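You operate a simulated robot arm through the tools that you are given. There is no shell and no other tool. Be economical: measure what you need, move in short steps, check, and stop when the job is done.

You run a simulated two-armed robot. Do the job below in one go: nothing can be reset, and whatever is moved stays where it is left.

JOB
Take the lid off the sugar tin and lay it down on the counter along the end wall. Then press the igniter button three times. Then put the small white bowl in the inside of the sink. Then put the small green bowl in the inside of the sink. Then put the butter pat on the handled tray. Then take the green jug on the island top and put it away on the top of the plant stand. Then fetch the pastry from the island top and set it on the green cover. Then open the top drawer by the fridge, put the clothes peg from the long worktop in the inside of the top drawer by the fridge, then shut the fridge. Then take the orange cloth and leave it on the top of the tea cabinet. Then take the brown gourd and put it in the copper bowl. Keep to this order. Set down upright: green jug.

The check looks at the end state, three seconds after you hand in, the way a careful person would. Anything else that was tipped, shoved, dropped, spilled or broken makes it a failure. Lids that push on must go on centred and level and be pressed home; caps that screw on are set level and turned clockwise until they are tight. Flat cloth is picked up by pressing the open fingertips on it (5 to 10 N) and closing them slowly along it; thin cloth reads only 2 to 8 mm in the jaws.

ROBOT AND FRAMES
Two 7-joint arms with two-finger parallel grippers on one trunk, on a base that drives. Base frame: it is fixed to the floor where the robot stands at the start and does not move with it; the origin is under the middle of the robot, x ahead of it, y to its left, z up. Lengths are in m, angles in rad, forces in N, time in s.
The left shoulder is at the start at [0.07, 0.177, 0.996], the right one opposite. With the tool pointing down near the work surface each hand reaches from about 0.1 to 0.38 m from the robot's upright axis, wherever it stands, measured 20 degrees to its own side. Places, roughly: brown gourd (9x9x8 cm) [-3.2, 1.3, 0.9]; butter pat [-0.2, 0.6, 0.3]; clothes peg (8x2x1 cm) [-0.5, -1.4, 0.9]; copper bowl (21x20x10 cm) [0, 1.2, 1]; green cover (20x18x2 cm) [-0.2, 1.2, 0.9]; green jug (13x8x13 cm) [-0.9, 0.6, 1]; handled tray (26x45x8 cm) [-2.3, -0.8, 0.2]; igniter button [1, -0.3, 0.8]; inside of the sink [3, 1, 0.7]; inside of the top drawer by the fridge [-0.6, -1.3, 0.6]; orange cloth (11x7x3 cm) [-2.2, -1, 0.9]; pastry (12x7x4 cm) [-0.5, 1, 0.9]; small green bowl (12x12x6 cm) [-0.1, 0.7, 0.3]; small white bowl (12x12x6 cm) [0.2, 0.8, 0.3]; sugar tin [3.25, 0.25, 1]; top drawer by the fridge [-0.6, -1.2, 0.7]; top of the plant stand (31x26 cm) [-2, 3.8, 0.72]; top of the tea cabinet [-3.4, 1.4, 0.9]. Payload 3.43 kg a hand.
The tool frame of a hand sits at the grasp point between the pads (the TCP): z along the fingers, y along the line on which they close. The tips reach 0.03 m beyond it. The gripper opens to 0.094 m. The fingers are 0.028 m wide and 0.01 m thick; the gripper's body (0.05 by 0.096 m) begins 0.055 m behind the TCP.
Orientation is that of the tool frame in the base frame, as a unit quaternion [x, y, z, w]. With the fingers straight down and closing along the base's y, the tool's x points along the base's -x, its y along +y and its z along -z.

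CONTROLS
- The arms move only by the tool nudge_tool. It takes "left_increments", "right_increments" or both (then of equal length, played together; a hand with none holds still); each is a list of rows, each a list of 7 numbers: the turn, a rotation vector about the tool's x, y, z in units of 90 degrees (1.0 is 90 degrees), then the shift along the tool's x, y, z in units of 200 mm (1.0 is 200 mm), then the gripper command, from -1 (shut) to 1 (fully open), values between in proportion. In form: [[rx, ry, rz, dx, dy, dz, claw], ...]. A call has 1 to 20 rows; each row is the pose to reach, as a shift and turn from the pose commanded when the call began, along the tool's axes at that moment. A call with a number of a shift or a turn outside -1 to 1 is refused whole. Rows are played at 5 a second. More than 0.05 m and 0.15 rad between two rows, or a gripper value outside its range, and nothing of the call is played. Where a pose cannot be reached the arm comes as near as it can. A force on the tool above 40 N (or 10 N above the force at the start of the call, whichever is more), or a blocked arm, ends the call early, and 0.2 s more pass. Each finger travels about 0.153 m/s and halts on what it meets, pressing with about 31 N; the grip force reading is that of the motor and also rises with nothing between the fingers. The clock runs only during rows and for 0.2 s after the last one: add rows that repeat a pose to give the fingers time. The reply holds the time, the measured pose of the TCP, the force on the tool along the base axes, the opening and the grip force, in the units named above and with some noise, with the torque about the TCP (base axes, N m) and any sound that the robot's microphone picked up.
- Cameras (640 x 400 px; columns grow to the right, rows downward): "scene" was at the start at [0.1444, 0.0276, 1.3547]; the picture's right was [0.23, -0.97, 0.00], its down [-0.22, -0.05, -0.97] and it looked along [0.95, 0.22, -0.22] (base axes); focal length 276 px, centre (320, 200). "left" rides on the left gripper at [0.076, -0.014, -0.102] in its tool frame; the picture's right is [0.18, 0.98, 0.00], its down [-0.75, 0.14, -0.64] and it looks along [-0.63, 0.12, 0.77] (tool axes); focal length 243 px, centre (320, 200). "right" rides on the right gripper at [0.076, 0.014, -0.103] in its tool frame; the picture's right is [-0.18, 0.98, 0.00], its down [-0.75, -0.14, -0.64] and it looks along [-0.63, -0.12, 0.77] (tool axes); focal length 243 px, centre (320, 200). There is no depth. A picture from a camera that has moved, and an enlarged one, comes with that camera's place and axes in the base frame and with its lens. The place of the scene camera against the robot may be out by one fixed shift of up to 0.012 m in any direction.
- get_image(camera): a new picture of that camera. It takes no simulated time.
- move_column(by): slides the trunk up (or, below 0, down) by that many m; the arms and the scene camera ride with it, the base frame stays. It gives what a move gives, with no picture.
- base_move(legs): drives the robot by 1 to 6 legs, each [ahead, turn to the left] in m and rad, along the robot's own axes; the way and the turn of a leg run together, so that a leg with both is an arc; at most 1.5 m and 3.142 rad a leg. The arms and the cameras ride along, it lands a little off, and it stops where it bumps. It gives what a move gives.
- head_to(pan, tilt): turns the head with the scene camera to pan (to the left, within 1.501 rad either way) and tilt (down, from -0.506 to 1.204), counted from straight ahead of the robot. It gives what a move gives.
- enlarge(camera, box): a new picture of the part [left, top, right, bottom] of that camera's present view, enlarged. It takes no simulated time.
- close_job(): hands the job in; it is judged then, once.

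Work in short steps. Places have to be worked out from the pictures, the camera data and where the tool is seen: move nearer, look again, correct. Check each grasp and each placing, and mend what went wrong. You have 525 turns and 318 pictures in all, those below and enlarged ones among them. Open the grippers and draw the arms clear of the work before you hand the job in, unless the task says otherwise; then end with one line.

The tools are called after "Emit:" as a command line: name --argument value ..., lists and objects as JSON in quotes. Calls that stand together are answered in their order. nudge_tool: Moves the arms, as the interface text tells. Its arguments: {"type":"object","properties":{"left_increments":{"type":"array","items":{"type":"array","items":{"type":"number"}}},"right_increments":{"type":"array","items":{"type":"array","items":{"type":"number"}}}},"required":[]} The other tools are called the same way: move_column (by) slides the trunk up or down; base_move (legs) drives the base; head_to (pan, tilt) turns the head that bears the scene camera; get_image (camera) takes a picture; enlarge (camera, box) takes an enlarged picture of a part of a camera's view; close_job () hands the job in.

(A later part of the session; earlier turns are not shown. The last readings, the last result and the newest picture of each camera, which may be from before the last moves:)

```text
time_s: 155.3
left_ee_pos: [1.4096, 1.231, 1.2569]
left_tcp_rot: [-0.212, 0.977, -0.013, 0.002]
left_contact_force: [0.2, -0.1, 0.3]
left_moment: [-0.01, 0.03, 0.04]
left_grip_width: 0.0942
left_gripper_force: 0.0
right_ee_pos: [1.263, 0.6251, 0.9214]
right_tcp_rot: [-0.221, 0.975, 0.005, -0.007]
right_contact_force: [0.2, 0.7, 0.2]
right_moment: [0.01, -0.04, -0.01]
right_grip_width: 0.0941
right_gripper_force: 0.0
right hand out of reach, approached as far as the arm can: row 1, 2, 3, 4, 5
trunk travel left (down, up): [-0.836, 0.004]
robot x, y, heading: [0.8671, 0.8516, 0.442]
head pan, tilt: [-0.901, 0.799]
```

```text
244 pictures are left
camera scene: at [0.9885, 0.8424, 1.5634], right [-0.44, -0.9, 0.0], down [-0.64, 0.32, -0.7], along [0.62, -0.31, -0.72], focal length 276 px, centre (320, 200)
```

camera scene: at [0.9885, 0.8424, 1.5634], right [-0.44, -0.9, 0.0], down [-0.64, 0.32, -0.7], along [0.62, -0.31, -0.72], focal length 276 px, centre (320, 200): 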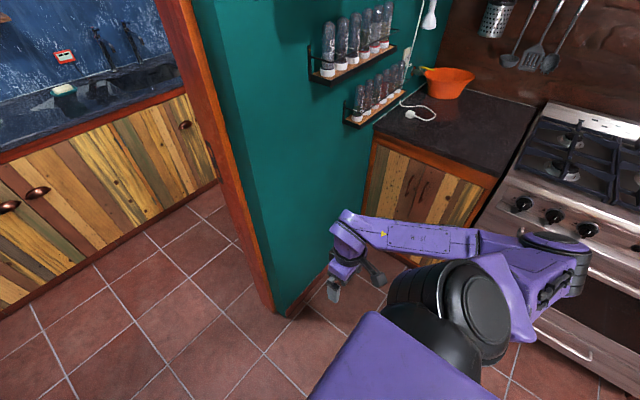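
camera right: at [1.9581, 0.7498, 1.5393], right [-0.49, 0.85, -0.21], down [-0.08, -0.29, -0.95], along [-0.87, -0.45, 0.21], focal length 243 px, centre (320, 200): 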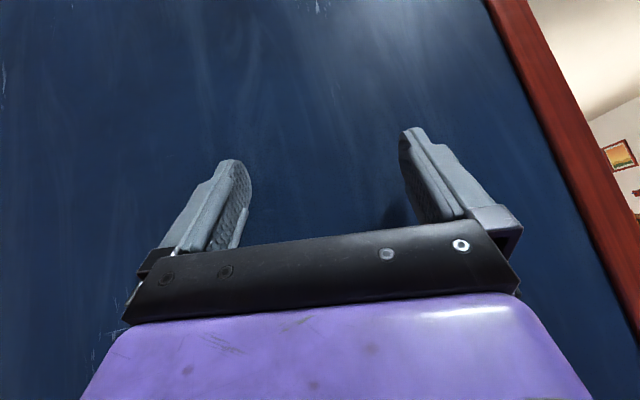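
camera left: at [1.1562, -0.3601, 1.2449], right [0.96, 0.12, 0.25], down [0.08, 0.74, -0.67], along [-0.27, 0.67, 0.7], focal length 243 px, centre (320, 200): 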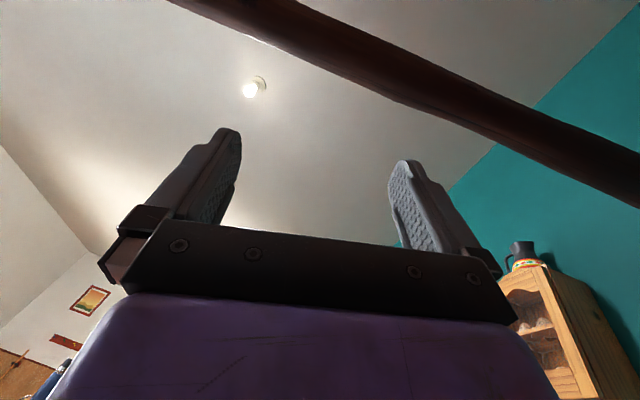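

Spices and bowl are all intact. I continue downwards so the arm straightens hanging down, which pulls the elbow in.

Emit:
nudge_tool --right_increments '[[0, 0, 0, -0.1, 0.1, 0.2, 1], [0, 0, 0, -0.2, 0.2, 0.4, 1], [0, 0, 0, -0.3, 0.3, 0.6, 1], [0, 0, 0, -0.4, 0.4, 0.8, 1], [0, 0, 0, -0.5, 0.5, 1, 1]]'

Emit:
nudge_tool --right_increments '[[0, 0, 0, 0, 0, 0.2, 1], [0, 0, 0, 0, 0, 0.4, 1], [0, 0, 0, 0, 0, 0.6, 1], [0, 0, 0, 0, 0, 0.8, 1], [0, 0, 0, 0, 0, 1, 1]]'

Emit:
get_image --camera "scene"

```text
time_s: 156.5
left_ee_pos: [1.4118, 1.2309, 1.2572]
left_tcp_rot: [-0.213, 0.977, -0.014, 0.002]
left_contact_force: [-0.2, -0.3, 0.4]
left_moment: [-0.02, -0.05, -0.02]
left_grip_width: 0.0939
left_gripper_force: 0.1
right_ee_pos: [1.2754, 0.5972, 0.8875]
right_tcp_rot: [-0.222, 0.975, 0.005, -0.006]
right_contact_force: [-0.5, 0.2, 0.2]
right_moment: [-0.02, 0.01, -0.03]
right_grip_width: 0.0938
right_gripper_force: 0.0
right hand out of reach, approached as far as the arm can: row 1, 2, 3, 4, 5
trunk travel left (down, up): [-0.836, 0.004]
robot x, y, heading: [0.8676, 0.8496, 0.439]
head pan, tilt: [-0.901, 0.799]
```

```text
time_s: 157.7
left_ee_pos: [1.4109, 1.2308, 1.2569]
left_tcp_rot: [-0.213, 0.977, -0.013, 0.002]
left_contact_force: [-0.2, 0.7, 0.0]
left_moment: [0.0, -0.01, 0.01]
left_grip_width: 0.094
left_gripper_force: 0.0
right_ee_pos: [1.2711, 0.5544, 0.8522]
right_tcp_rot: [-0.222, 0.975, 0.006, -0.006]
right_contact_force: [0.1, 0.2, 0.4]
right_moment: [0.01, 0.0, -0.01]
right_grip_width: 0.0939
right_gripper_force: 0.0
right hand out of reach, approached as far as the arm can: row 1, 2, 3, 4, 5
trunk travel left (down, up): [-0.836, 0.004]
robot x, y, heading: [0.8709, 0.8482, 0.443]
head pan, tilt: [-0.901, 0.799]
```

```text
243 pictures are left
camera scene: at [0.9884, 0.842, 1.5634], right [-0.44, -0.9, 0.0], down [-0.64, 0.32, -0.7], along [0.63, -0.31, -0.72], focal length 276 px, centre (320, 200)
```

scene: 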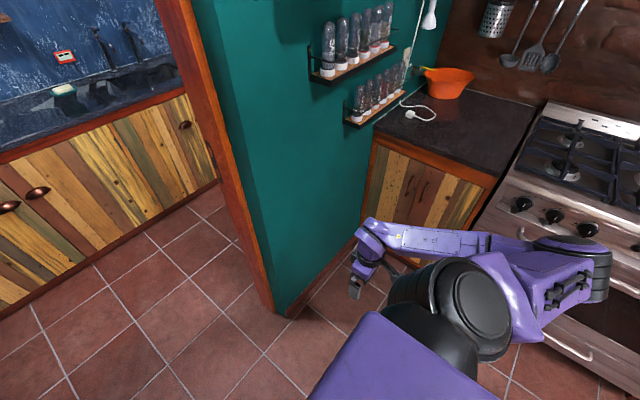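

Orientation seems to be what binds. I let the right hand point forward (pitch up) and then push it ahead.

Emit:
nudge_tool --right_increments '[[0, -0.09, 0, 0, 0, 0, 1], [0, -0.18, 0, 0, 0, 0, 1], [0, -0.27, 0, 0, 0, 0, 1], [0, -0.36, 0, 0, 0, 0, 1], [0, -0.45, 0, 0, 0, 0, 1], [0, -0.54, 0, 0, 0, 0, 1], [0, -0.63, 0, 0, 0, 0, 1], [0, -0.72, 0, 0, 0, 0, 1], [0, -0.81, 0, 0, 0, 0, 1]]'

Emit:
get_image --camera "scene"

```text
time_s: 159.1
left_ee_pos: [1.4119, 1.2308, 1.2564]
left_tcp_rot: [-0.213, 0.977, -0.014, 0.002]
left_contact_force: [-0.6, 0.4, -0.1]
left_moment: [0.0, 0.0, 0.0]
left_grip_width: 0.094
left_gripper_force: 0.1
right_ee_pos: [1.2987, 0.5246, 0.8762]
right_tcp_rot: [-0.269, 0.879, 0.048, 0.39]
right_contact_force: [0.1, 0.2, -1.7]
right_moment: [0.02, 0.0, -0.03]
right_grip_width: 0.094
right_gripper_force: 0.0
trunk travel left (down, up): [-0.836, 0.004]
robot x, y, heading: [0.8692, 0.8521, 0.446]
head pan, tilt: [-0.901, 0.799]
stopped in row 7 (right hand): the arm was blocked; the commanded pose is now the measured one
```

```text
242 pictures are left
camera scene: at [0.9901, 0.8417, 1.5632], right [-0.44, -0.9, 0.0], down [-0.64, 0.32, -0.7], along [0.62, -0.31, -0.72], focal length 276 px, centre (320, 200)
```

scene: 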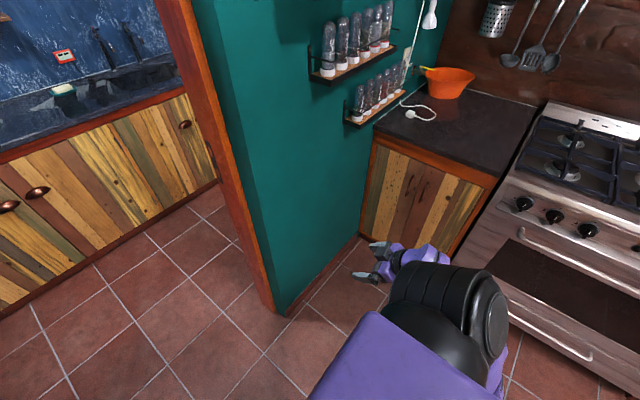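

The elbow dropped below the shoulder — good. I now push the hand forward and inward in this posture.

Emit:
nudge_tool --right_increments '[[0, 0, 0, -0.1, 0.06, 0.1, 1], [0, 0, 0, -0.2, 0.12, 0.2, 1], [0, 0, 0, -0.3, 0.18, 0.3, 1], [0, 0, 0, -0.4, 0.24, 0.4, 1], [0, 0, 0, -0.5, 0.3, 0.5, 1], [0, 0, 0, -0.62, 0.35, 0.61, 1], [0, 0, 0, -0.75, 0.4, 0.72, 1]]'

Emit:
get_image --camera "scene"

```text
time_s: 159.8
left_ee_pos: [1.4114, 1.233, 1.2555]
left_tcp_rot: [-0.213, 0.977, -0.014, 0.002]
left_contact_force: [-0.3, 0.1, -0.4]
left_moment: [-0.01, -0.02, 0.02]
left_grip_width: 0.094
left_gripper_force: 0.1
right_ee_pos: [1.356, 0.5436, 0.9025]
right_tcp_rot: [-0.317, 0.864, -0.008, 0.392]
right_contact_force: [0.5, -0.6, -0.8]
right_moment: [0.0, 0.0, 0.03]
right_grip_width: 0.0939
right_gripper_force: 0.0
trunk travel left (down, up): [-0.836, 0.004]
robot x, y, heading: [0.8697, 0.8495, 0.444]
head pan, tilt: [-0.901, 0.799]
stopped in row 3 (right hand): the arm was blocked; the commanded pose is now the measured one
```

```text
241 pictures are left
camera scene: at [0.9891, 0.8435, 1.5633], right [-0.44, -0.9, 0.0], down [-0.64, 0.32, -0.7], along [0.62, -0.31, -0.72], focal length 276 px, centre (320, 200)
```

scene: 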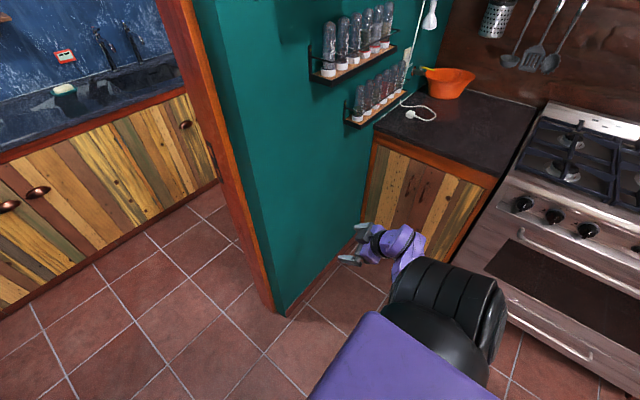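

Emit:
nudge_tool --right_increments '[[0, 0, 0, -0.06, 0.02, 0.1, 1], [0, 0, 0, -0.12, 0.04, 0.2, 1], [0, 0, 0, -0.2, 0.06, 0.3, 1], [0, 0, 0, -0.28, 0.08, 0.4, 1], [0, 0, 0, -0.36, 0.1, 0.5, 1], [0, 0, 0, -0.44, 0.12, 0.6, 1], [0, 0, 0, -0.5, 0.15, 0.7, 1]]'

Emit:
nudge_tool --right_increments '[[0, 0, 0, -0.06, 0.02, 0.1, 1], [0, 0, 0, -0.12, 0.04, 0.2, 1], [0, 0, 0, -0.2, 0.06, 0.3, 1], [0, 0, 0, -0.28, 0.08, 0.4, 1], [0, 0, 0, -0.36, 0.1, 0.5, 1], [0, 0, 0, -0.44, 0.12, 0.6, 1], [0, 0, 0, -0.5, 0.15, 0.7, 1]]'

Emit:
get_image --camera "scene"

```text
time_s: 160.6
left_ee_pos: [1.4117, 1.2306, 1.2553]
left_tcp_rot: [-0.212, 0.977, -0.014, 0.001]
left_contact_force: [0.0, 0.1, 0.3]
left_moment: [-0.01, -0.02, 0.02]
left_grip_width: 0.0937
left_gripper_force: 0.1
right_ee_pos: [1.4263, 0.5421, 0.9138]
right_tcp_rot: [-0.343, 0.853, -0.073, 0.387]
right_contact_force: [0.0, 0.7, -0.2]
right_moment: [0.0, 0.01, 0.01]
right_grip_width: 0.094
right_gripper_force: 0.2
trunk travel left (down, up): [-0.836, 0.004]
robot x, y, heading: [0.8699, 0.8514, 0.438]
head pan, tilt: [-0.901, 0.799]
stopped in row 4 (right hand): the arm was blocked; the commanded pose is now the measured one
```

```text
time_s: 161.5
left_ee_pos: [1.4102, 1.2311, 1.2568]
left_tcp_rot: [-0.212, 0.977, -0.014, 0.002]
left_contact_force: [-0.2, -0.4, -0.3]
left_moment: [0.02, 0.03, 0.01]
left_grip_width: 0.0941
left_gripper_force: 0.0
right_ee_pos: [1.4954, 0.5239, 0.9259]
right_tcp_rot: [-0.34, 0.846, -0.139, 0.386]
right_contact_force: [0.2, 0.2, -0.5]
right_moment: [0.0, -0.02, 0.0]
right_grip_width: 0.094
right_gripper_force: 0.0
trunk travel left (down, up): [-0.836, 0.004]
robot x, y, heading: [0.8717, 0.8502, 0.446]
head pan, tilt: [-0.901, 0.799]
stopped in row 4 (right hand): the arm was blocked; the commanded pose is now the measured one
```

```text
240 pictures are left
camera scene: at [0.9898, 0.8437, 1.5633], right [-0.44, -0.9, 0.0], down [-0.64, 0.32, -0.7], along [0.62, -0.31, -0.72], focal length 276 px, centre (320, 200)
```

scene: 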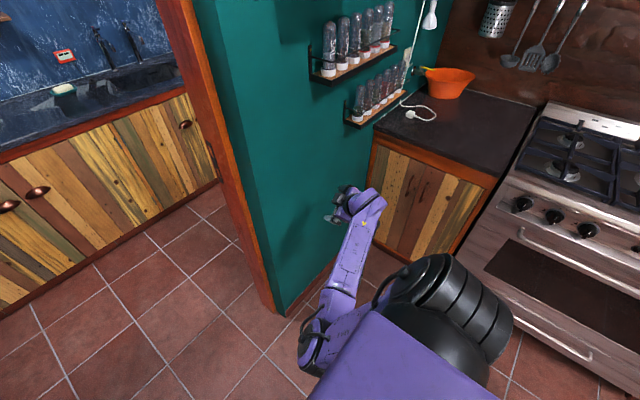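

The elbow has come inboard. Now I move the hand inward (left) and up.

Emit:
nudge_tool --right_increments '[[0, 0, 0, -0.1, 0.1, -0.09, 1], [0, 0, 0, -0.2, 0.2, -0.18, 1], [0, 0, 0, -0.3, 0.3, -0.27, 1], [0, 0, 0, -0.4, 0.4, -0.36, 1], [0, 0, 0, -0.5, 0.5, -0.45, 1], [0, 0, 0, -0.6, 0.6, -0.55, 1], [0, 0, 0, -0.74, 0.71, -0.67, 1]]'

Emit:
get_image --camera "scene"

```text
time_s: 162.2
left_ee_pos: [1.4092, 1.2313, 1.2565]
left_tcp_rot: [-0.213, 0.977, -0.015, 0.003]
left_contact_force: [0.0, -1.0, -0.6]
left_moment: [0.02, -0.02, 0.04]
left_grip_width: 0.0938
left_gripper_force: 0.1
right_ee_pos: [1.5179, 0.56, 1.0675]
right_tcp_rot: [-0.306, 0.802, -0.199, 0.472]
right_contact_force: [-0.6, 0.7, 0.0]
right_moment: [0.03, -0.02, -0.03]
right_grip_width: 0.0939
right_gripper_force: 0.0
trunk travel left (down, up): [-0.836, 0.004]
robot x, y, heading: [0.8694, 0.8514, 0.441]
head pan, tilt: [-0.901, 0.799]
stopped in row 3 (right hand): the arm was blocked; the commanded pose is now the measured one
```

```text
239 pictures are left
camera scene: at [0.9881, 0.8438, 1.5634], right [-0.44, -0.9, 0.0], down [-0.64, 0.32, -0.7], along [0.63, -0.31, -0.72], focal length 276 px, centre (320, 200)
```

scene: 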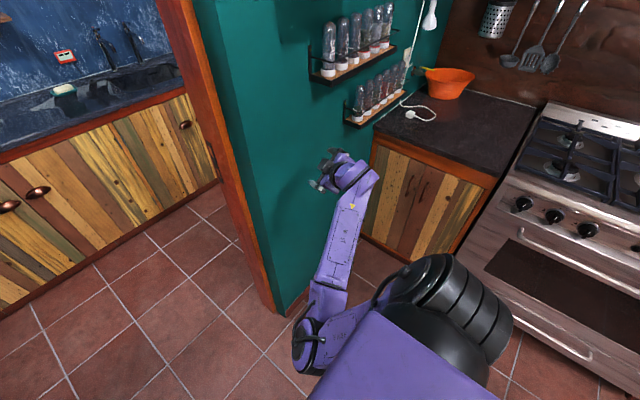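

I move the hand purely sideways (left), slowly.

Emit:
nudge_tool --right_increments '[[0, 0, 0, -0.04, 0.07, -0.035, 1], [0, 0, 0, -0.08, 0.14, -0.07, 1], [0, 0, 0, -0.12, 0.21, -0.105, 1], [0, 0, 0, -0.16, 0.28, -0.14, 1], [0, 0, 0, -0.2, 0.35, -0.18, 1], [0, 0, 0, -0.24, 0.42, -0.21, 1], [0, 0, 0, -0.28, 0.49, -0.25, 1], [0, 0, 0, -0.33, 0.56, -0.28, 1], [0, 0, 0, -0.37, 0.63, -0.32, 1], [0, 0, 0, -0.41, 0.7, -0.35, 1], [0, 0, 0, -0.45, 0.77, -0.39, 1], [0, 0, 0, -0.5, 0.85, -0.43, 1]]'

Emit:
nudge_tool --right_increments '[[0, 0, 0, -0.04, 0.07, -0.035, 1], [0, 0, 0, -0.08, 0.14, -0.07, 1], [0, 0, 0, -0.12, 0.21, -0.105, 1], [0, 0, 0, -0.16, 0.28, -0.14, 1], [0, 0, 0, -0.2, 0.35, -0.18, 1], [0, 0, 0, -0.24, 0.42, -0.21, 1], [0, 0, 0, -0.28, 0.49, -0.25, 1], [0, 0, 0, -0.33, 0.56, -0.28, 1]]'

Emit:
get_image --camera "scene"

```text
time_s: 163.2
left_ee_pos: [1.4114, 1.2311, 1.2562]
left_tcp_rot: [-0.212, 0.977, -0.014, 0.002]
left_contact_force: [-0.5, 0.5, -0.9]
left_moment: [-0.03, -0.03, -0.02]
left_grip_width: 0.0939
left_gripper_force: 0.1
right_ee_pos: [1.5163, 0.5903, 1.1681]
right_tcp_rot: [-0.272, 0.752, -0.255, 0.543]
right_contact_force: [0.5, 0.8, 0.2]
right_moment: [0.0, 0.01, 0.0]
right_grip_width: 0.0941
right_gripper_force: 0.1
trunk travel left (down, up): [-0.836, 0.004]
robot x, y, heading: [0.8657, 0.8484, 0.441]
head pan, tilt: [-0.901, 0.799]
stopped in row 4 (right hand): the arm was blocked; the commanded pose is now the measured one
```

```text
time_s: 164.1
left_ee_pos: [1.4105, 1.2315, 1.256]
left_tcp_rot: [-0.213, 0.977, -0.014, 0.002]
left_contact_force: [-0.1, 0.1, -0.6]
left_moment: [0.0, -0.01, 0.01]
left_grip_width: 0.0943
left_gripper_force: 0.1
right_ee_pos: [1.505, 0.6154, 1.2535]
right_tcp_rot: [-0.232, 0.698, -0.305, 0.605]
right_contact_force: [-0.2, -0.3, -0.7]
right_moment: [0.0, -0.02, 0.0]
right_grip_width: 0.0939
right_gripper_force: 0.1
right hand out of reach, approached as far as the arm can: row 4
trunk travel left (down, up): [-0.836, 0.004]
robot x, y, heading: [0.8638, 0.8533, 0.443]
head pan, tilt: [-0.901, 0.799]
stopped in row 4 (right hand): the arm was blocked; the commanded pose is now the measured one
```

```text
238 pictures are left
camera scene: at [0.9889, 0.8431, 1.5633], right [-0.44, -0.9, 0.0], down [-0.64, 0.32, -0.7], along [0.62, -0.31, -0.72], focal length 276 px, centre (320, 200)
```

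scene: 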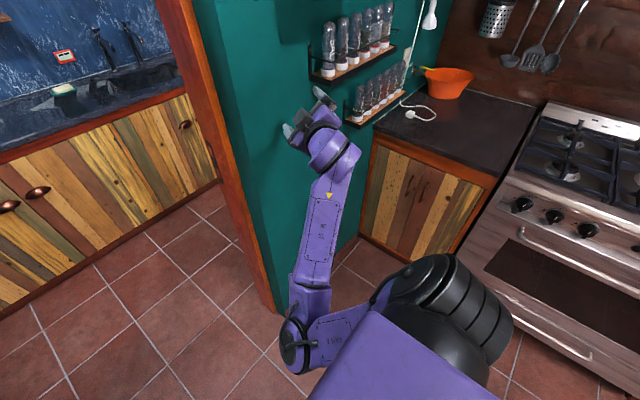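

The hand is nearing the spice shelf, so I pull it back from the wall and left first.

Emit:
nudge_tool --right_increments '[[0, 0, 0, -0.05, 0.06, -0.09, 1], [0, 0, 0, -0.1, 0.12, -0.18, 1], [0, 0, 0, -0.16, 0.19, -0.27, 1], [0, 0, 0, -0.21, 0.25, -0.36, 1], [0, 0, 0, -0.26, 0.31, -0.45, 1], [0, 0, 0, -0.31, 0.37, -0.53, 1], [0, 0, 0, -0.36, 0.43, -0.61, 1], [0, 0, 0, -0.42, 0.5, -0.7, 1]]'

Emit:
get_image --camera "scene"

```text
time_s: 166.1
left_ee_pos: [1.4116, 1.231, 1.2571]
left_tcp_rot: [-0.213, 0.977, -0.013, 0.002]
left_contact_force: [0.0, 0.5, 1.0]
left_moment: [0.03, 0.0, -0.01]
left_grip_width: 0.0943
left_gripper_force: 0.0
right_ee_pos: [1.4754, 0.6033, 1.2828]
right_tcp_rot: [-0.232, 0.672, -0.359, 0.605]
right_contact_force: [0.3, 0.0, -0.3]
right_moment: [-0.01, 0.03, -0.02]
right_grip_width: 0.0939
right_gripper_force: 0.0
right hand out of reach, approached as far as the arm can: row 1, 2, 3, 4, 5, 6, 7, 8
trunk travel left (down, up): [-0.836, 0.004]
robot x, y, heading: [0.8694, 0.8522, 0.44]
head pan, tilt: [-0.901, 0.799]
stopped in row 8 (right hand): the arm was blocked; the commanded pose is now the measured one
```

```text
237 pictures are left
camera scene: at [0.9892, 0.8428, 1.5633], right [-0.44, -0.9, 0.0], down [-0.64, 0.32, -0.7], along [0.62, -0.31, -0.72], focal length 276 px, centre (320, 200)
```

scene: 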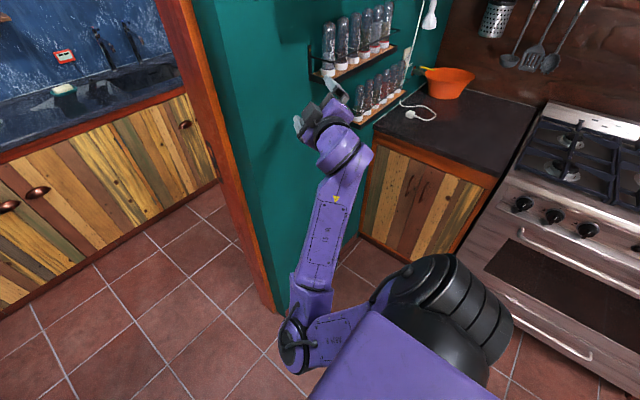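

I command the nominal fingers-down pose in front of the robot (orientation and position together) to see whether the arm can find it from here.

Emit:
nudge_tool --right_increments '[[-0.049, 0.052, 0.008, -0.05, 0.07, -0.04, 1], [-0.097, 0.103, 0.016, -0.1, 0.14, -0.08, 1], [-0.146, 0.155, 0.024, -0.15, 0.21, -0.13, 1], [-0.195, 0.207, 0.032, -0.2, 0.28, -0.17, 1], [-0.243, 0.259, 0.04, -0.26, 0.36, -0.21, 1], [-0.292, 0.31, 0.048, -0.31, 0.43, -0.26, 1], [-0.34, 0.362, 0.056, -0.36, 0.5, -0.3, 1], [-0.389, 0.414, 0.065, -0.41, 0.57, -0.34, 1], [-0.438, 0.465, 0.073, -0.46, 0.64, -0.39, 1], [-0.486, 0.517, 0.081, -0.51, 0.71, -0.43, 1], [-0.535, 0.569, 0.089, -0.57, 0.79, -0.47, 1], [-0.584, 0.62, 0.097, -0.62, 0.86, -0.51, 1], [-0.632, 0.672, 0.105, -0.67, 0.93, -0.56, 1], [-0.681, 0.724, 0.113, -0.72, 1, -0.6, 1]]'

Emit:
get_image --camera "scene"

```text
time_s: 169.1
left_ee_pos: [1.4104, 1.2336, 1.256]
left_tcp_rot: [-0.213, 0.977, -0.015, 0.001]
left_contact_force: [0.1, 0.4, 0.2]
left_moment: [0.05, 0.0, 0.01]
left_grip_width: 0.0939
left_gripper_force: 0.0
right_ee_pos: [1.5427, 0.8101, 1.2274]
right_tcp_rot: [-0.218, 0.976, 0.001, -0.001]
right_contact_force: [-0.3, 0.1, 0.2]
right_moment: [-0.03, 0.04, -0.02]
right_grip_width: 0.094
right_gripper_force: 0.0
right hand out of reach, approached as far as the arm can: row 1, 2, 3, 4, 5, 6, 7, 8, 9, 10, 11, 12, 13, 14
trunk travel left (down, up): [-0.836, 0.004]
robot x, y, heading: [0.8664, 0.8524, 0.444]
head pan, tilt: [-0.901, 0.799]
```

```text
236 pictures are left
camera scene: at [0.99, 0.8455, 1.5633], right [-0.44, -0.9, 0.0], down [-0.64, 0.32, -0.7], along [0.62, -0.31, -0.72], focal length 276 px, centre (320, 200)
```

scene: 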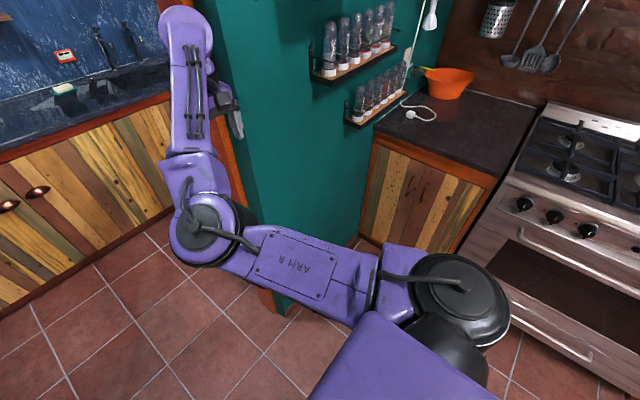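

The right arm now mirrors the left with the elbow inboard. I try to bring the hand inward a bit.

Emit:
nudge_tool --right_increments '[[0, 0, 0, 0, 0.15, 0, 1], [0, 0, 0, 0, 0.3, 0, 1], [0, 0, 0, 0, 0.45, 0, 1], [0, 0, 0, 0, 0.6, 0, 1], [0, 0, 0, 0, 0.75, 0, 1]]'

Emit:
head_to --pan 0 --tilt 0.7

Emit:
get_image --camera "scene"

```text
time_s: 170.3
left_ee_pos: [1.4125, 1.2315, 1.2559]
left_tcp_rot: [-0.213, 0.977, -0.014, 0.002]
left_contact_force: [0.2, 0.0, -0.4]
left_moment: [0.02, 0.03, -0.04]
left_grip_width: 0.094
left_gripper_force: 0.2
right_ee_pos: [1.5368, 0.949, 1.2085]
right_tcp_rot: [-0.217, 0.976, 0.001, 0.0]
right_contact_force: [0.6, -0.3, 0.6]
right_moment: [-0.03, -0.01, 0.01]
right_grip_width: 0.094
right_gripper_force: 0.1
right hand out of reach, approached as far as the arm can: row 1, 2, 3, 4, 5
trunk travel left (down, up): [-0.836, 0.004]
robot x, y, heading: [0.8636, 0.8493, 0.439]
head pan, tilt: [-0.901, 0.799]
```

```text
time_s: 171.5
left_ee_pos: [1.4105, 1.2299, 1.2572]
left_tcp_rot: [-0.213, 0.977, -0.013, 0.002]
left_contact_force: [-0.1, 0.0, -0.5]
left_moment: [-0.04, 0.02, -0.01]
left_grip_width: 0.094
left_gripper_force: 0.2
right_ee_pos: [1.5364, 0.9484, 1.209]
right_tcp_rot: [-0.219, 0.976, 0.001, -0.001]
right_contact_force: [0.4, 0.1, -0.9]
right_moment: [0.01, -0.02, 0.01]
right_grip_width: 0.0938
right_gripper_force: 0.2
trunk travel left (down, up): [-0.836, 0.004]
robot x, y, heading: [0.8678, 0.8527, 0.44]
head pan, tilt: [0.0, 0.7]
```

```text
235 pictures are left
camera scene: at [0.994, 0.915, 1.5715], right [0.43, -0.9, 0.0], down [-0.58, -0.27, -0.76], along [0.69, 0.33, -0.64], focal length 276 px, centre (320, 200)
```

scene: 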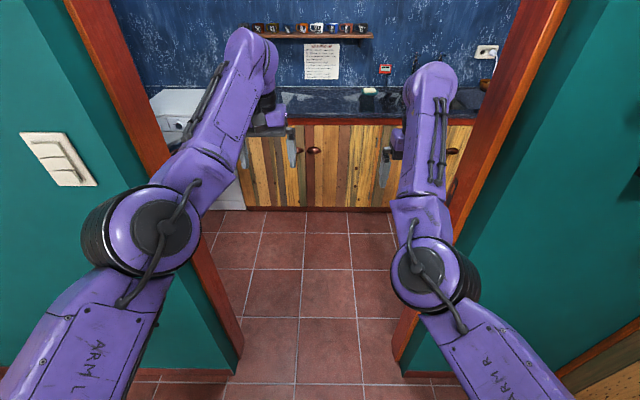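

Both arms are narrow now. I drive with a slight right offset (left elbow is the widest part) into the doorway.

Emit:
base_move --legs '[[0, -0.07], [0.45, 0], [0, 0.08]]'

Emit:
get_image --camera "scene"

```text
time_s: 175.2
left_ee_pos: [1.8299, 1.3908, 1.256]
left_tcp_rot: [-0.214, 0.977, -0.012, 0.002]
left_contact_force: [-0.3, -1.2, -0.6]
left_moment: [0.04, 0.01, 0.02]
left_grip_width: 0.0939
left_gripper_force: 0.1
right_ee_pos: [1.9577, 1.1099, 1.2069]
right_tcp_rot: [-0.22, 0.975, 0.003, -0.001]
right_contact_force: [-0.3, 1.2, 0.3]
right_moment: [0.01, 0.04, 0.01]
right_grip_width: 0.0942
right_gripper_force: 0.0
trunk travel left (down, up): [-0.836, 0.004]
robot x, y, heading: [1.2903, 1.0153, 0.445]
head pan, tilt: [0.0, 0.7]
```

```text
234 pictures are left
camera scene: at [1.4151, 1.0731, 1.5717], right [0.43, -0.9, 0.0], down [-0.58, -0.27, -0.77], along [0.69, 0.33, -0.64], focal length 276 px, centre (320, 200)
```

scene: 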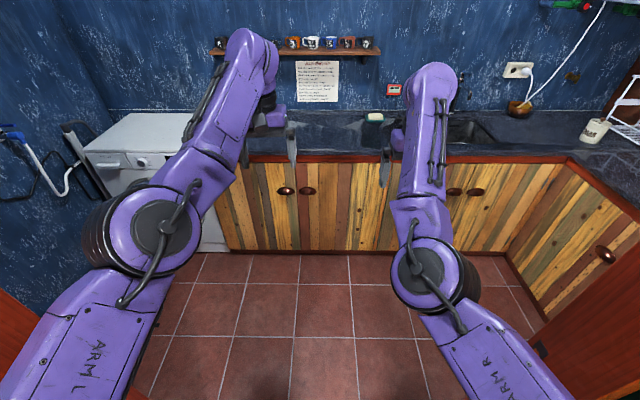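

Elbows are through. I continue 0.75 m into the back room.

Emit:
base_move --legs '[[0.72, 0.0]]'

Emit:
head_to --pan -0.7 --tilt 0.6

Emit:
get_image --camera "scene"

```text
time_s: 179.0
left_ee_pos: [2.4585, 1.6957, 1.2565]
left_tcp_rot: [-0.215, 0.976, -0.015, 0.002]
left_contact_force: [-0.4, -1.2, -0.8]
left_moment: [0.01, 0.03, 0.0]
left_grip_width: 0.0939
left_gripper_force: 0.1
right_ee_pos: [2.5854, 1.4129, 1.2082]
right_tcp_rot: [-0.22, 0.975, 0.001, 0.0]
right_contact_force: [0.8, 0.1, -0.4]
right_moment: [0.03, -0.01, 0.0]
right_grip_width: 0.0941
right_gripper_force: 0.1
trunk travel left (down, up): [-0.836, 0.004]
robot x, y, heading: [1.9225, 1.3111, 0.443]
head pan, tilt: [0.0, 0.7]
```

```text
time_s: 180.1
left_ee_pos: [2.4598, 1.6957, 1.2566]
left_tcp_rot: [-0.215, 0.977, -0.014, 0.0]
left_contact_force: [-0.1, 0.7, -0.6]
left_moment: [0.04, -0.01, 0.02]
left_grip_width: 0.0942
left_gripper_force: 0.0
right_ee_pos: [2.5853, 1.4124, 1.2088]
right_tcp_rot: [-0.22, 0.975, 0.0, 0.0]
right_contact_force: [-0.2, -0.1, 0.3]
right_moment: [0.01, 0.02, -0.02]
right_grip_width: 0.094
right_gripper_force: 0.0
trunk travel left (down, up): [-0.836, 0.004]
robot x, y, heading: [1.9193, 1.3157, 0.439]
head pan, tilt: [-0.7, 0.6]
```

```text
233 pictures are left
camera scene: at [2.052, 1.3192, 1.5802], right [-0.25, -0.97, 0.0], down [-0.55, 0.14, -0.83], along [0.8, -0.21, -0.56], focal length 276 px, centre (320, 200)
```

scene: 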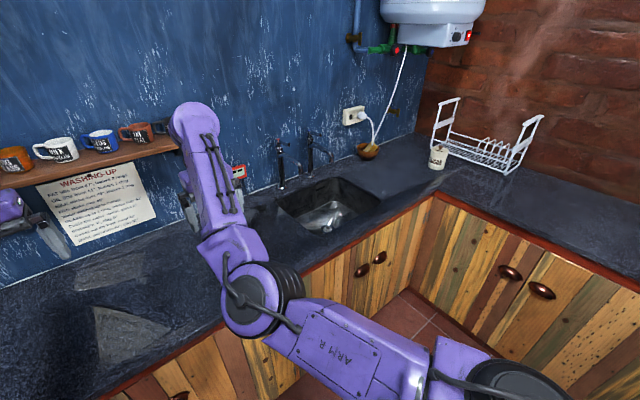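

We're in. I zoom on the corner with the tin, rack and counters.

Emit:
enlarge --camera "scene" --box '[340, 80, 640, 280]'

```text
2.00 times, centred on (490, 180) of scene
camera zoom: at [2.052, 1.3192, 1.5802], right [-0.25, -0.97, 0.0], down [-0.55, 0.14, -0.83], along [0.8, -0.21, -0.56], focal length 551 px, centre (-20, 240)
```

zoom: 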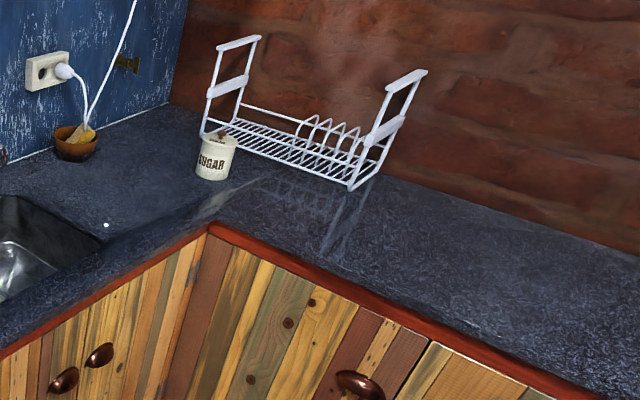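

The tin stands in the corner of the L-shaped counter. I move a little further in and turn right toward the corner; arms stay above counter height.

Emit:
base_move --legs '[[0.1, 0], [0, -1.3]]'

Emit:
head_to --pan 0.1 --tilt 0.6

Emit:
get_image --camera "scene"

```text
time_s: 184.5
left_ee_pos: [2.5065, 0.9189, 1.2555]
left_tcp_rot: [0.435, 0.9, -0.012, -0.007]
left_contact_force: [-0.7, -0.3, 0.6]
left_moment: [-0.01, 0.02, 0.02]
left_grip_width: 0.0941
left_gripper_force: 0.1
right_ee_pos: [2.2638, 0.7324, 1.2069]
right_tcp_rot: [0.431, 0.902, 0.001, 0.001]
right_contact_force: [1.0, -0.3, 0.4]
right_moment: [0.03, 0.02, 0.04]
right_grip_width: 0.0942
right_gripper_force: 0.0
trunk travel left (down, up): [-0.836, 0.004]
robot x, y, heading: [2.0103, 1.3575, -0.894]
head pan, tilt: [-0.7, 0.6]
```

```text
time_s: 185.7
left_ee_pos: [2.5075, 0.9196, 1.2551]
left_tcp_rot: [0.435, 0.901, -0.012, -0.007]
left_contact_force: [0.5, 0.3, -0.4]
left_moment: [-0.02, -0.01, -0.02]
left_grip_width: 0.0938
left_gripper_force: 0.0
right_ee_pos: [2.2617, 0.7316, 1.2075]
right_tcp_rot: [0.43, 0.903, 0.002, 0.0]
right_contact_force: [0.5, -1.2, 0.1]
right_moment: [0.0, 0.02, 0.01]
right_grip_width: 0.0941
right_gripper_force: 0.1
trunk travel left (down, up): [-0.836, 0.004]
robot x, y, heading: [2.0065, 1.3609, -0.893]
head pan, tilt: [0.099, 0.6]
```

```text
231 pictures are left
camera scene: at [2.1061, 1.2613, 1.5802], right [-0.71, -0.7, 0.0], down [-0.4, 0.4, -0.82], along [0.58, -0.59, -0.57], focal length 276 px, centre (320, 200)
```

scene: 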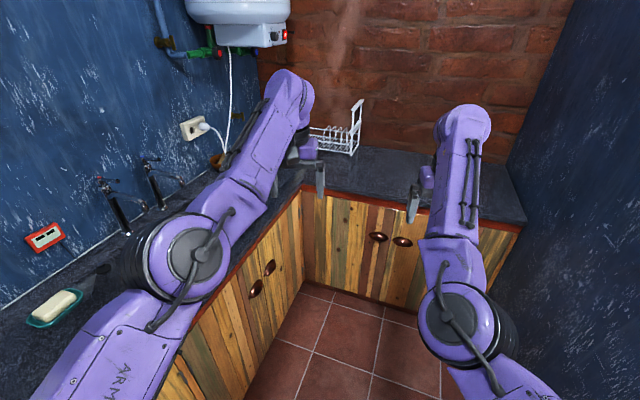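

From here the brick wall is clearly the end wall, with tin and rack on its counter. I drive 0.72 m toward it.

Emit:
base_move --legs '[[0.72, 0]]'

Emit:
head_to --pan 0.5 --tilt 0.6

Emit:
get_image --camera "scene"

```text
time_s: 189.6
left_ee_pos: [2.9418, 0.3524, 1.2562]
left_tcp_rot: [0.444, 0.896, -0.012, -0.008]
left_contact_force: [0.2, 0.3, 0.2]
left_moment: [0.02, 0.01, 0.04]
left_grip_width: 0.0942
left_gripper_force: 0.0
right_ee_pos: [2.6941, 0.1678, 1.2081]
right_tcp_rot: [0.439, 0.898, 0.0, 0.0]
right_contact_force: [0.9, -0.1, -1.1]
right_moment: [0.03, 0.01, 0.0]
right_grip_width: 0.0939
right_gripper_force: 0.0
trunk travel left (down, up): [-0.836, 0.004]
robot x, y, heading: [2.457, 0.8033, -0.913]
head pan, tilt: [0.099, 0.6]
```

```text
time_s: 190.4
left_ee_pos: [2.9427, 0.3528, 1.2564]
left_tcp_rot: [0.444, 0.896, -0.012, -0.009]
left_contact_force: [0.1, -0.2, 0.1]
left_moment: [-0.05, 0.02, -0.04]
left_grip_width: 0.0938
left_gripper_force: 0.1
right_ee_pos: [2.6956, 0.1661, 1.2083]
right_tcp_rot: [0.439, 0.899, 0.0, 0.001]
right_contact_force: [0.8, -0.5, -0.4]
right_moment: [-0.01, 0.01, 0.0]
right_grip_width: 0.0937
right_gripper_force: 0.0
trunk travel left (down, up): [-0.836, 0.004]
robot x, y, heading: [2.4534, 0.8001, -0.908]
head pan, tilt: [0.499, 0.6]
```

```text
230 pictures are left
camera scene: at [2.5687, 0.7288, 1.5802], right [-0.4, -0.92, 0.0], down [-0.52, 0.23, -0.82], along [0.76, -0.33, -0.57], focal length 276 px, centre (320, 200)
```

scene: 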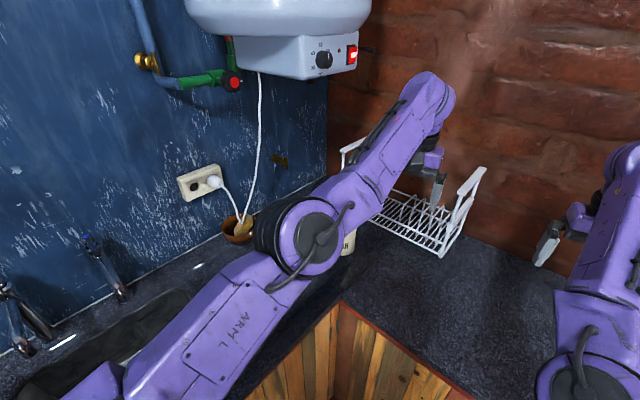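

Tin at ≈(3.17,0.37), about 0.84 m away. I go 0.13 m closer and turn slightly left.

Emit:
base_move --legs '[[0.13, 0], [0, 0.2]]'

Emit:
nudge_tool --left_increments '[[0, 0, 0, 0.2, -0.1, 0, 1], [0, 0, 0, 0.4, -0.2, 0, 1], [0, 0, 0, 0.6, -0.3, 0, 1], [0, 0, 0, 0.8, -0.4, 0, 1], [0, 0, 0, 1, -0.5, 0, 1]]'

Emit:
get_image --camera "scene"

Emit:
get_image --camera "left"

```text
time_s: 192.4
left_ee_pos: [3.1002, 0.3514, 1.2559]
left_tcp_rot: [0.355, 0.935, -0.012, -0.008]
left_contact_force: [-0.1, -0.2, -0.1]
left_moment: [-0.04, -0.03, 0.01]
left_grip_width: 0.0943
left_gripper_force: 0.0
right_ee_pos: [2.8947, 0.1233, 1.2076]
right_tcp_rot: [0.349, 0.937, 0.001, 0.0]
right_contact_force: [-0.7, -0.9, -0.1]
right_moment: [0.03, 0.04, -0.01]
right_grip_width: 0.094
right_gripper_force: 0.1
trunk travel left (down, up): [-0.836, 0.004]
robot x, y, heading: [2.5304, 0.6948, -0.71]
head pan, tilt: [0.499, 0.6]
```

```text
time_s: 193.7
left_ee_pos: [2.9657, 0.3174, 1.3425]
left_tcp_rot: [0.353, 0.936, -0.012, -0.007]
left_contact_force: [-0.2, -0.4, -0.4]
left_moment: [-0.02, -0.04, -0.01]
left_grip_width: 0.0941
left_gripper_force: 0.0
left hand out of reach, approached as far as the arm can: row 1, 2, 3, 4, 5
right_ee_pos: [2.8919, 0.1231, 1.2082]
right_tcp_rot: [0.349, 0.937, 0.0, 0.001]
right_contact_force: [-0.6, -0.5, -0.6]
right_moment: [-0.01, -0.03, -0.01]
right_grip_width: 0.0942
right_gripper_force: 0.1
trunk travel left (down, up): [-0.836, 0.004]
robot x, y, heading: [2.533, 0.6941, -0.71]
head pan, tilt: [0.499, 0.6]
```

```text
229 pictures are left
camera scene: at [2.6595, 0.6491, 1.5803], right [-0.21, -0.98, 0.0], down [-0.55, 0.12, -0.83], along [0.81, -0.17, -0.56], focal length 276 px, centre (320, 200)
```

scene: 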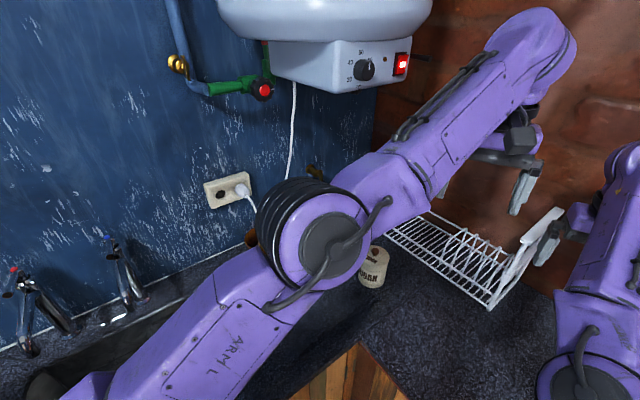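

```text
228 pictures are left
camera left: at [2.9018, 0.3597, 1.4458], right [0.51, 0.86, -0.03], down [0.67, -0.38, 0.63], along [0.53, -0.34, -0.77], focal length 243 px, centre (320, 200)
```

left: 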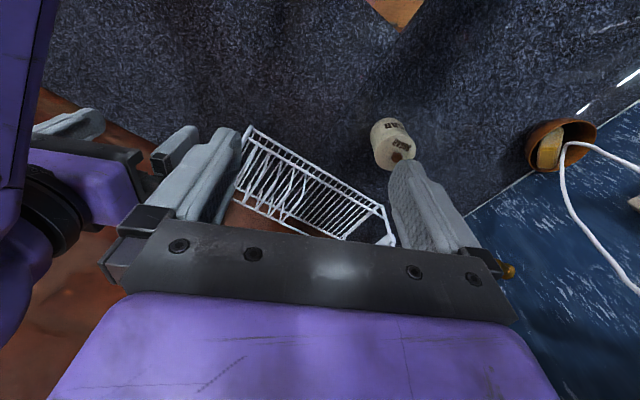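

Tin located at ≈(3.185,0.37). I zoom in on its lid from the hand camera.

Emit:
enlarge --camera "left" --box '[350, 100, 440, 190]'

Emit:
enlarge --camera "scene" --box '[330, 230, 420, 300]'

```text
4.44 times, centred on (395, 145) of left
camera zoom: at [2.9018, 0.3597, 1.4458], right [0.51, 0.86, -0.03], down [0.67, -0.38, 0.63], along [0.53, -0.34, -0.77], focal length 1078 px, centre (-13, 444)
```

zoom: 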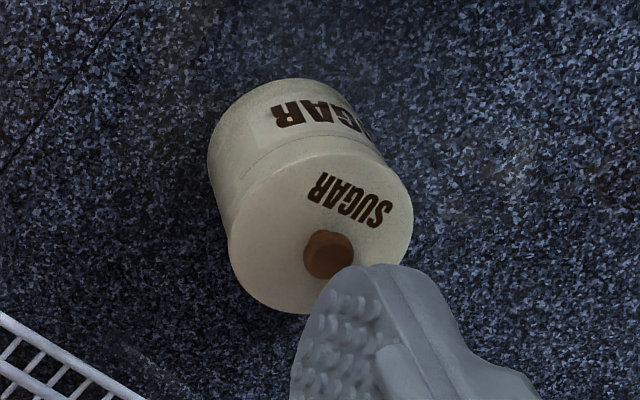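

```text
5.71 times, centred on (375, 265) of scene
camera zoom: at [2.6595, 0.6491, 1.5803], right [-0.21, -0.98, 0.0], down [-0.55, 0.12, -0.83], along [0.81, -0.17, -0.56], focal length 1574 px, centre (6, -171)
```

zoom: 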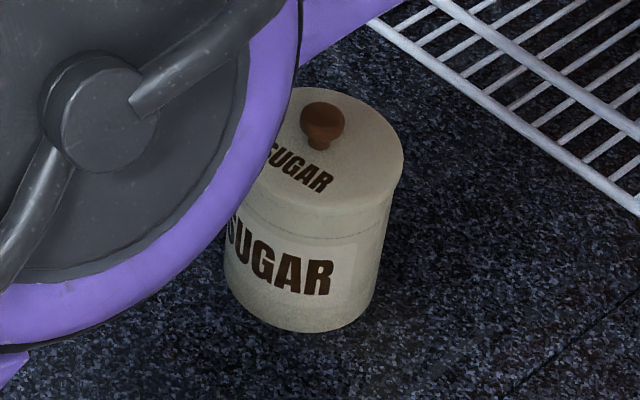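

The lid has a wooden knob at ≈(3.222,0.356), lid top z≈0.957. I move the left hand above it.

Emit:
nudge_tool --left_increments '[[0, 0, 0, -0.08, 0.1, 0.05, 1], [0, 0, 0, -0.17, 0.2, 0.1, 1], [0, 0, 0, -0.25, 0.3, 0.2, 1], [0, 0, 0, -0.33, 0.4, 0.3, 1], [0, 0, 0, -0.42, 0.5, 0.4, 1], [0, 0, 0, -0.5, 0.6, 0.5, 1], [0, 0, 0, -0.58, 0.7, 0.6, 1], [0, 0, 0, -0.67, 0.8, 0.7, 1], [0, 0, 0, -0.75, 0.9, 0.8, 1], [0, 0, 0, -0.83, 0.99, 0.85, 1]]'

Emit:
get_image --camera "left"

```text
time_s: 195.8
left_ee_pos: [3.159, 0.3755, 1.1792]
left_tcp_rot: [0.354, 0.935, -0.013, -0.007]
left_contact_force: [0.3, 1.2, 0.2]
left_moment: [0.0, -0.03, 0.03]
left_grip_width: 0.094
left_gripper_force: 0.1
left hand out of reach, approached as far as the arm can: row 1, 2, 3, 4, 5, 6, 7, 8, 9, 10
right_ee_pos: [2.8944, 0.1229, 1.2079]
right_tcp_rot: [0.348, 0.937, -0.001, 0.0]
right_contact_force: [-0.4, 1.3, 0.4]
right_moment: [0.0, -0.03, 0.0]
right_grip_width: 0.0939
right_gripper_force: 0.0
trunk travel left (down, up): [-0.836, 0.004]
robot x, y, heading: [2.5341, 0.6939, -0.71]
head pan, tilt: [0.499, 0.6]
```

```text
225 pictures are left
camera left: at [3.0953, 0.4183, 1.2818], right [0.51, 0.86, -0.03], down [0.67, -0.38, 0.64], along [0.53, -0.35, -0.77], focal length 243 px, centre (320, 200)
```

left: 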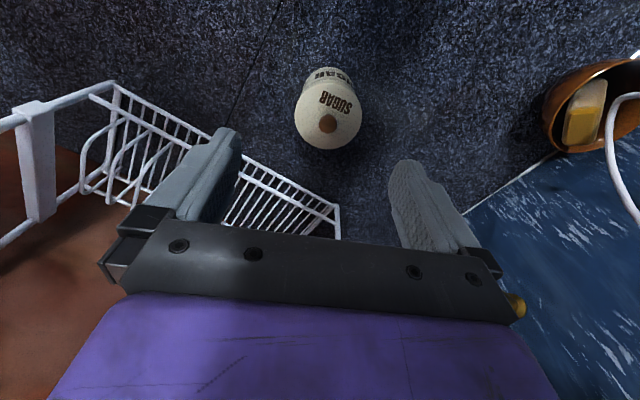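

The knob is at ≈(3.206,0.352). I descend to just above it and check the reach.

Emit:
nudge_tool --left_increments '[[0, 0, 0, 0.01, -0.02, 0.12, 0], [0, 0, 0, 0.02, -0.04, 0.25, 0], [0, 0, 0, 0.03, -0.05, 0.38, 0], [0, 0, 0, 0.04, -0.06, 0.5, 0], [0, 0, 0, 0.05, -0.06, 0.63, 0], [0, 0, 0, 0.05, -0.06, 0.76, 0]]'

Emit:
get_image --camera "left"

```text
time_s: 197.2
left_ee_pos: [3.1522, 0.3617, 1.0224]
left_tcp_rot: [0.353, 0.935, -0.012, -0.009]
left_contact_force: [-0.4, -0.1, -0.2]
left_moment: [-0.01, 0.02, -0.01]
left_grip_width: 0.047
left_gripper_force: 0.2
left hand out of reach, approached as far as the arm can: row 2, 3, 4, 5, 6
right_ee_pos: [2.8936, 0.123, 1.2072]
right_tcp_rot: [0.349, 0.937, 0.0, 0.001]
right_contact_force: [0.1, 1.3, -0.6]
right_moment: [0.03, 0.0, 0.0]
right_grip_width: 0.0938
right_gripper_force: 0.0
trunk travel left (down, up): [-0.836, 0.004]
robot x, y, heading: [2.5359, 0.6977, -0.714]
head pan, tilt: [0.499, 0.6]
```

```text
224 pictures are left
camera left: at [3.0891, 0.403, 1.1257], right [0.51, 0.86, -0.03], down [0.67, -0.38, 0.63], along [0.53, -0.34, -0.77], focal length 243 px, centre (320, 200)
```

left: 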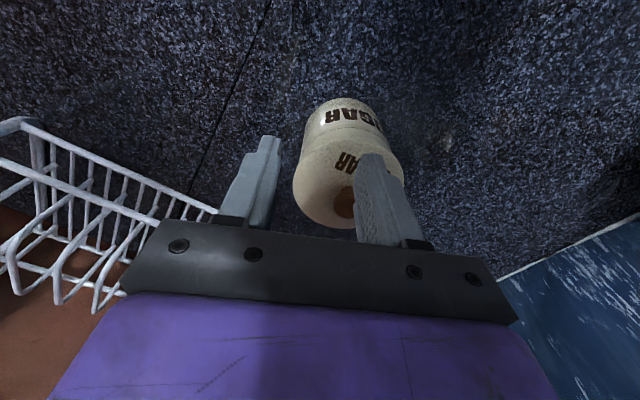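

The knob is at ≈(3.211,0.350), 6 cm beyond reach. I raise the hand slightly and drive 0.06 m forward.

Emit:
nudge_tool --left_increments '[[0, 0, 0, 0.05, 0, -0.2, 0], [0, 0, 0, 0.1, 0, -0.3, 0]]'

Emit:
base_move --legs '[[0.07, 0.03]]'

Emit:
get_image --camera "left"

```text
time_s: 197.8
left_ee_pos: [3.1521, 0.3592, 1.0846]
left_tcp_rot: [0.355, 0.935, -0.012, -0.009]
left_contact_force: [-0.2, 0.2, 0.4]
left_moment: [0.0, 0.0, -0.01]
left_grip_width: 0.0471
left_gripper_force: 0.0
left hand out of reach, approached as far as the arm can: row 1, 2
right_ee_pos: [2.8938, 0.1247, 1.2076]
right_tcp_rot: [0.348, 0.937, 0.001, 0.001]
right_contact_force: [0.1, -0.1, -0.7]
right_moment: [0.02, 0.01, -0.02]
right_grip_width: 0.0941
right_gripper_force: 0.1
trunk travel left (down, up): [-0.836, 0.004]
robot x, y, heading: [2.533, 0.6934, -0.709]
head pan, tilt: [0.499, 0.6]
```

```text
time_s: 198.9
left_ee_pos: [3.2273, 0.3308, 1.0964]
left_tcp_rot: [0.33, 0.944, -0.018, 0.003]
left_contact_force: [0.0, 0.6, -0.2]
left_moment: [0.0, -0.03, -0.02]
left_grip_width: 0.047
left_gripper_force: 0.1
right_ee_pos: [2.9574, 0.085, 1.2093]
right_tcp_rot: [0.341, 0.94, 0.002, 0.002]
right_contact_force: [2.4, 0.8, -0.3]
right_moment: [-0.07, 0.16, -0.03]
right_grip_width: 0.0941
right_gripper_force: 0.1
trunk travel left (down, up): [-0.836, 0.004]
robot x, y, heading: [2.5913, 0.6481, -0.683]
head pan, tilt: [0.499, 0.6]
```

```text
223 pictures are left
camera left: at [3.1597, 0.3722, 1.1977], right [0.47, 0.88, -0.03], down [0.68, -0.34, 0.65], along [0.56, -0.33, -0.76], focal length 243 px, centre (320, 200)
```

left: 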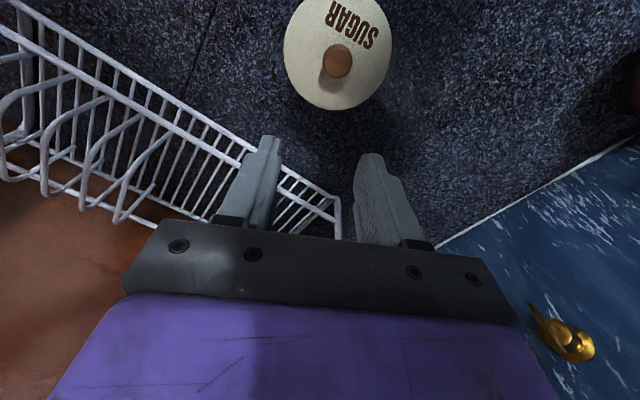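

Now within reach. I move back slightly along tool x and lower.

Emit:
nudge_tool --left_increments '[[0, 0, 0, 0.1, 0.02, 0.1, 0], [0, 0, 0, 0.17, 0.02, 0.2, 0], [0, 0, 0, 0.17, 0.02, 0.3, 0]]'

Emit:
get_image --camera "left"

```text
time_s: 199.7
left_ee_pos: [3.222, 0.3523, 1.035]
left_tcp_rot: [0.325, 0.946, 0.002, 0.0]
left_contact_force: [-1.8, 0.1, 0.2]
left_moment: [-0.02, -0.13, 0.02]
left_grip_width: 0.0472
left_gripper_force: 0.0
left hand out of reach, approached as far as the arm can: row 1, 2, 3
right_ee_pos: [2.9518, 0.0882, 1.214]
right_tcp_rot: [0.34, 0.94, 0.0, 0.006]
right_contact_force: [0.4, 0.3, -0.2]
right_moment: [-0.04, -0.04, 0.01]
right_grip_width: 0.0939
right_gripper_force: 0.1
trunk travel left (down, up): [-0.836, 0.004]
robot x, y, heading: [2.5896, 0.6485, -0.679]
head pan, tilt: [0.499, 0.6]
```

```text
222 pictures are left
camera left: at [3.1533, 0.3891, 1.1367], right [0.46, 0.89, 0.0], down [0.68, -0.35, 0.64], along [0.57, -0.29, -0.77], focal length 243 px, centre (320, 200)
```

left: 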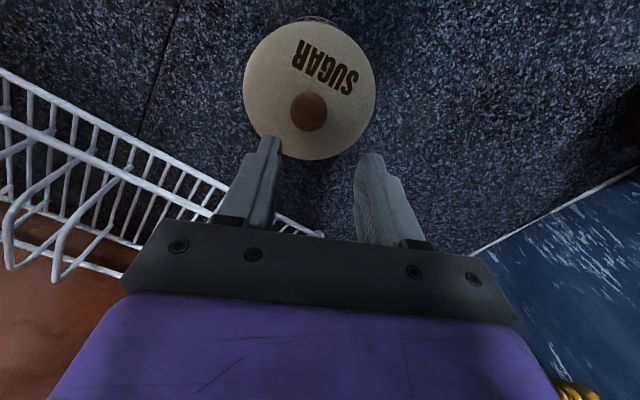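

Emit:
nudge_tool --left_increments '[[0, 0, 0, 0.1, -0.05, 0.0, 0], [0, 0, 0, 0.1, -0.05, 0.1, 0], [0, 0, 0, 0.1, -0.05, 0.1, 0]]'

Emit:
get_image --camera "left"

```text
time_s: 200.5
left_ee_pos: [3.2004, 0.3523, 1.0132]
left_tcp_rot: [0.33, 0.944, -0.019, 0.005]
left_contact_force: [0.4, 0.1, 0.2]
left_moment: [0.01, -0.01, 0.0]
left_grip_width: 0.0472
left_gripper_force: 0.0
left hand out of reach, approached as far as the arm can: row 1, 2, 3
right_ee_pos: [2.9566, 0.0886, 1.2114]
right_tcp_rot: [0.341, 0.94, 0.0, 0.003]
right_contact_force: [0.5, -0.4, -0.1]
right_moment: [0.0, 0.01, 0.01]
right_grip_width: 0.094
right_gripper_force: 0.0
trunk travel left (down, up): [-0.836, 0.004]
robot x, y, heading: [2.5875, 0.6499, -0.681]
head pan, tilt: [0.499, 0.6]
```

```text
221 pictures are left
camera left: at [3.1337, 0.3939, 1.1146], right [0.47, 0.88, -0.04], down [0.68, -0.34, 0.65], along [0.56, -0.33, -0.76], focal length 243 px, centre (320, 200)
```

left: 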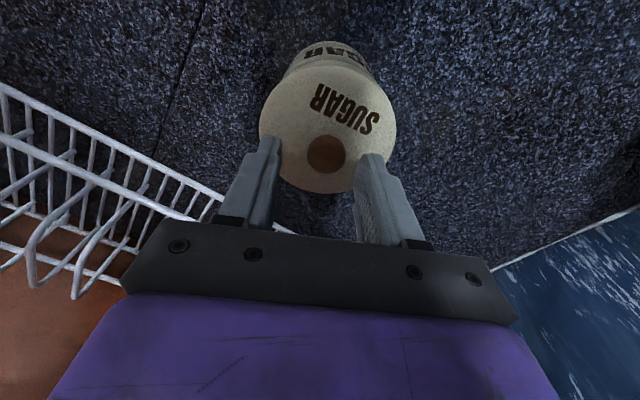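

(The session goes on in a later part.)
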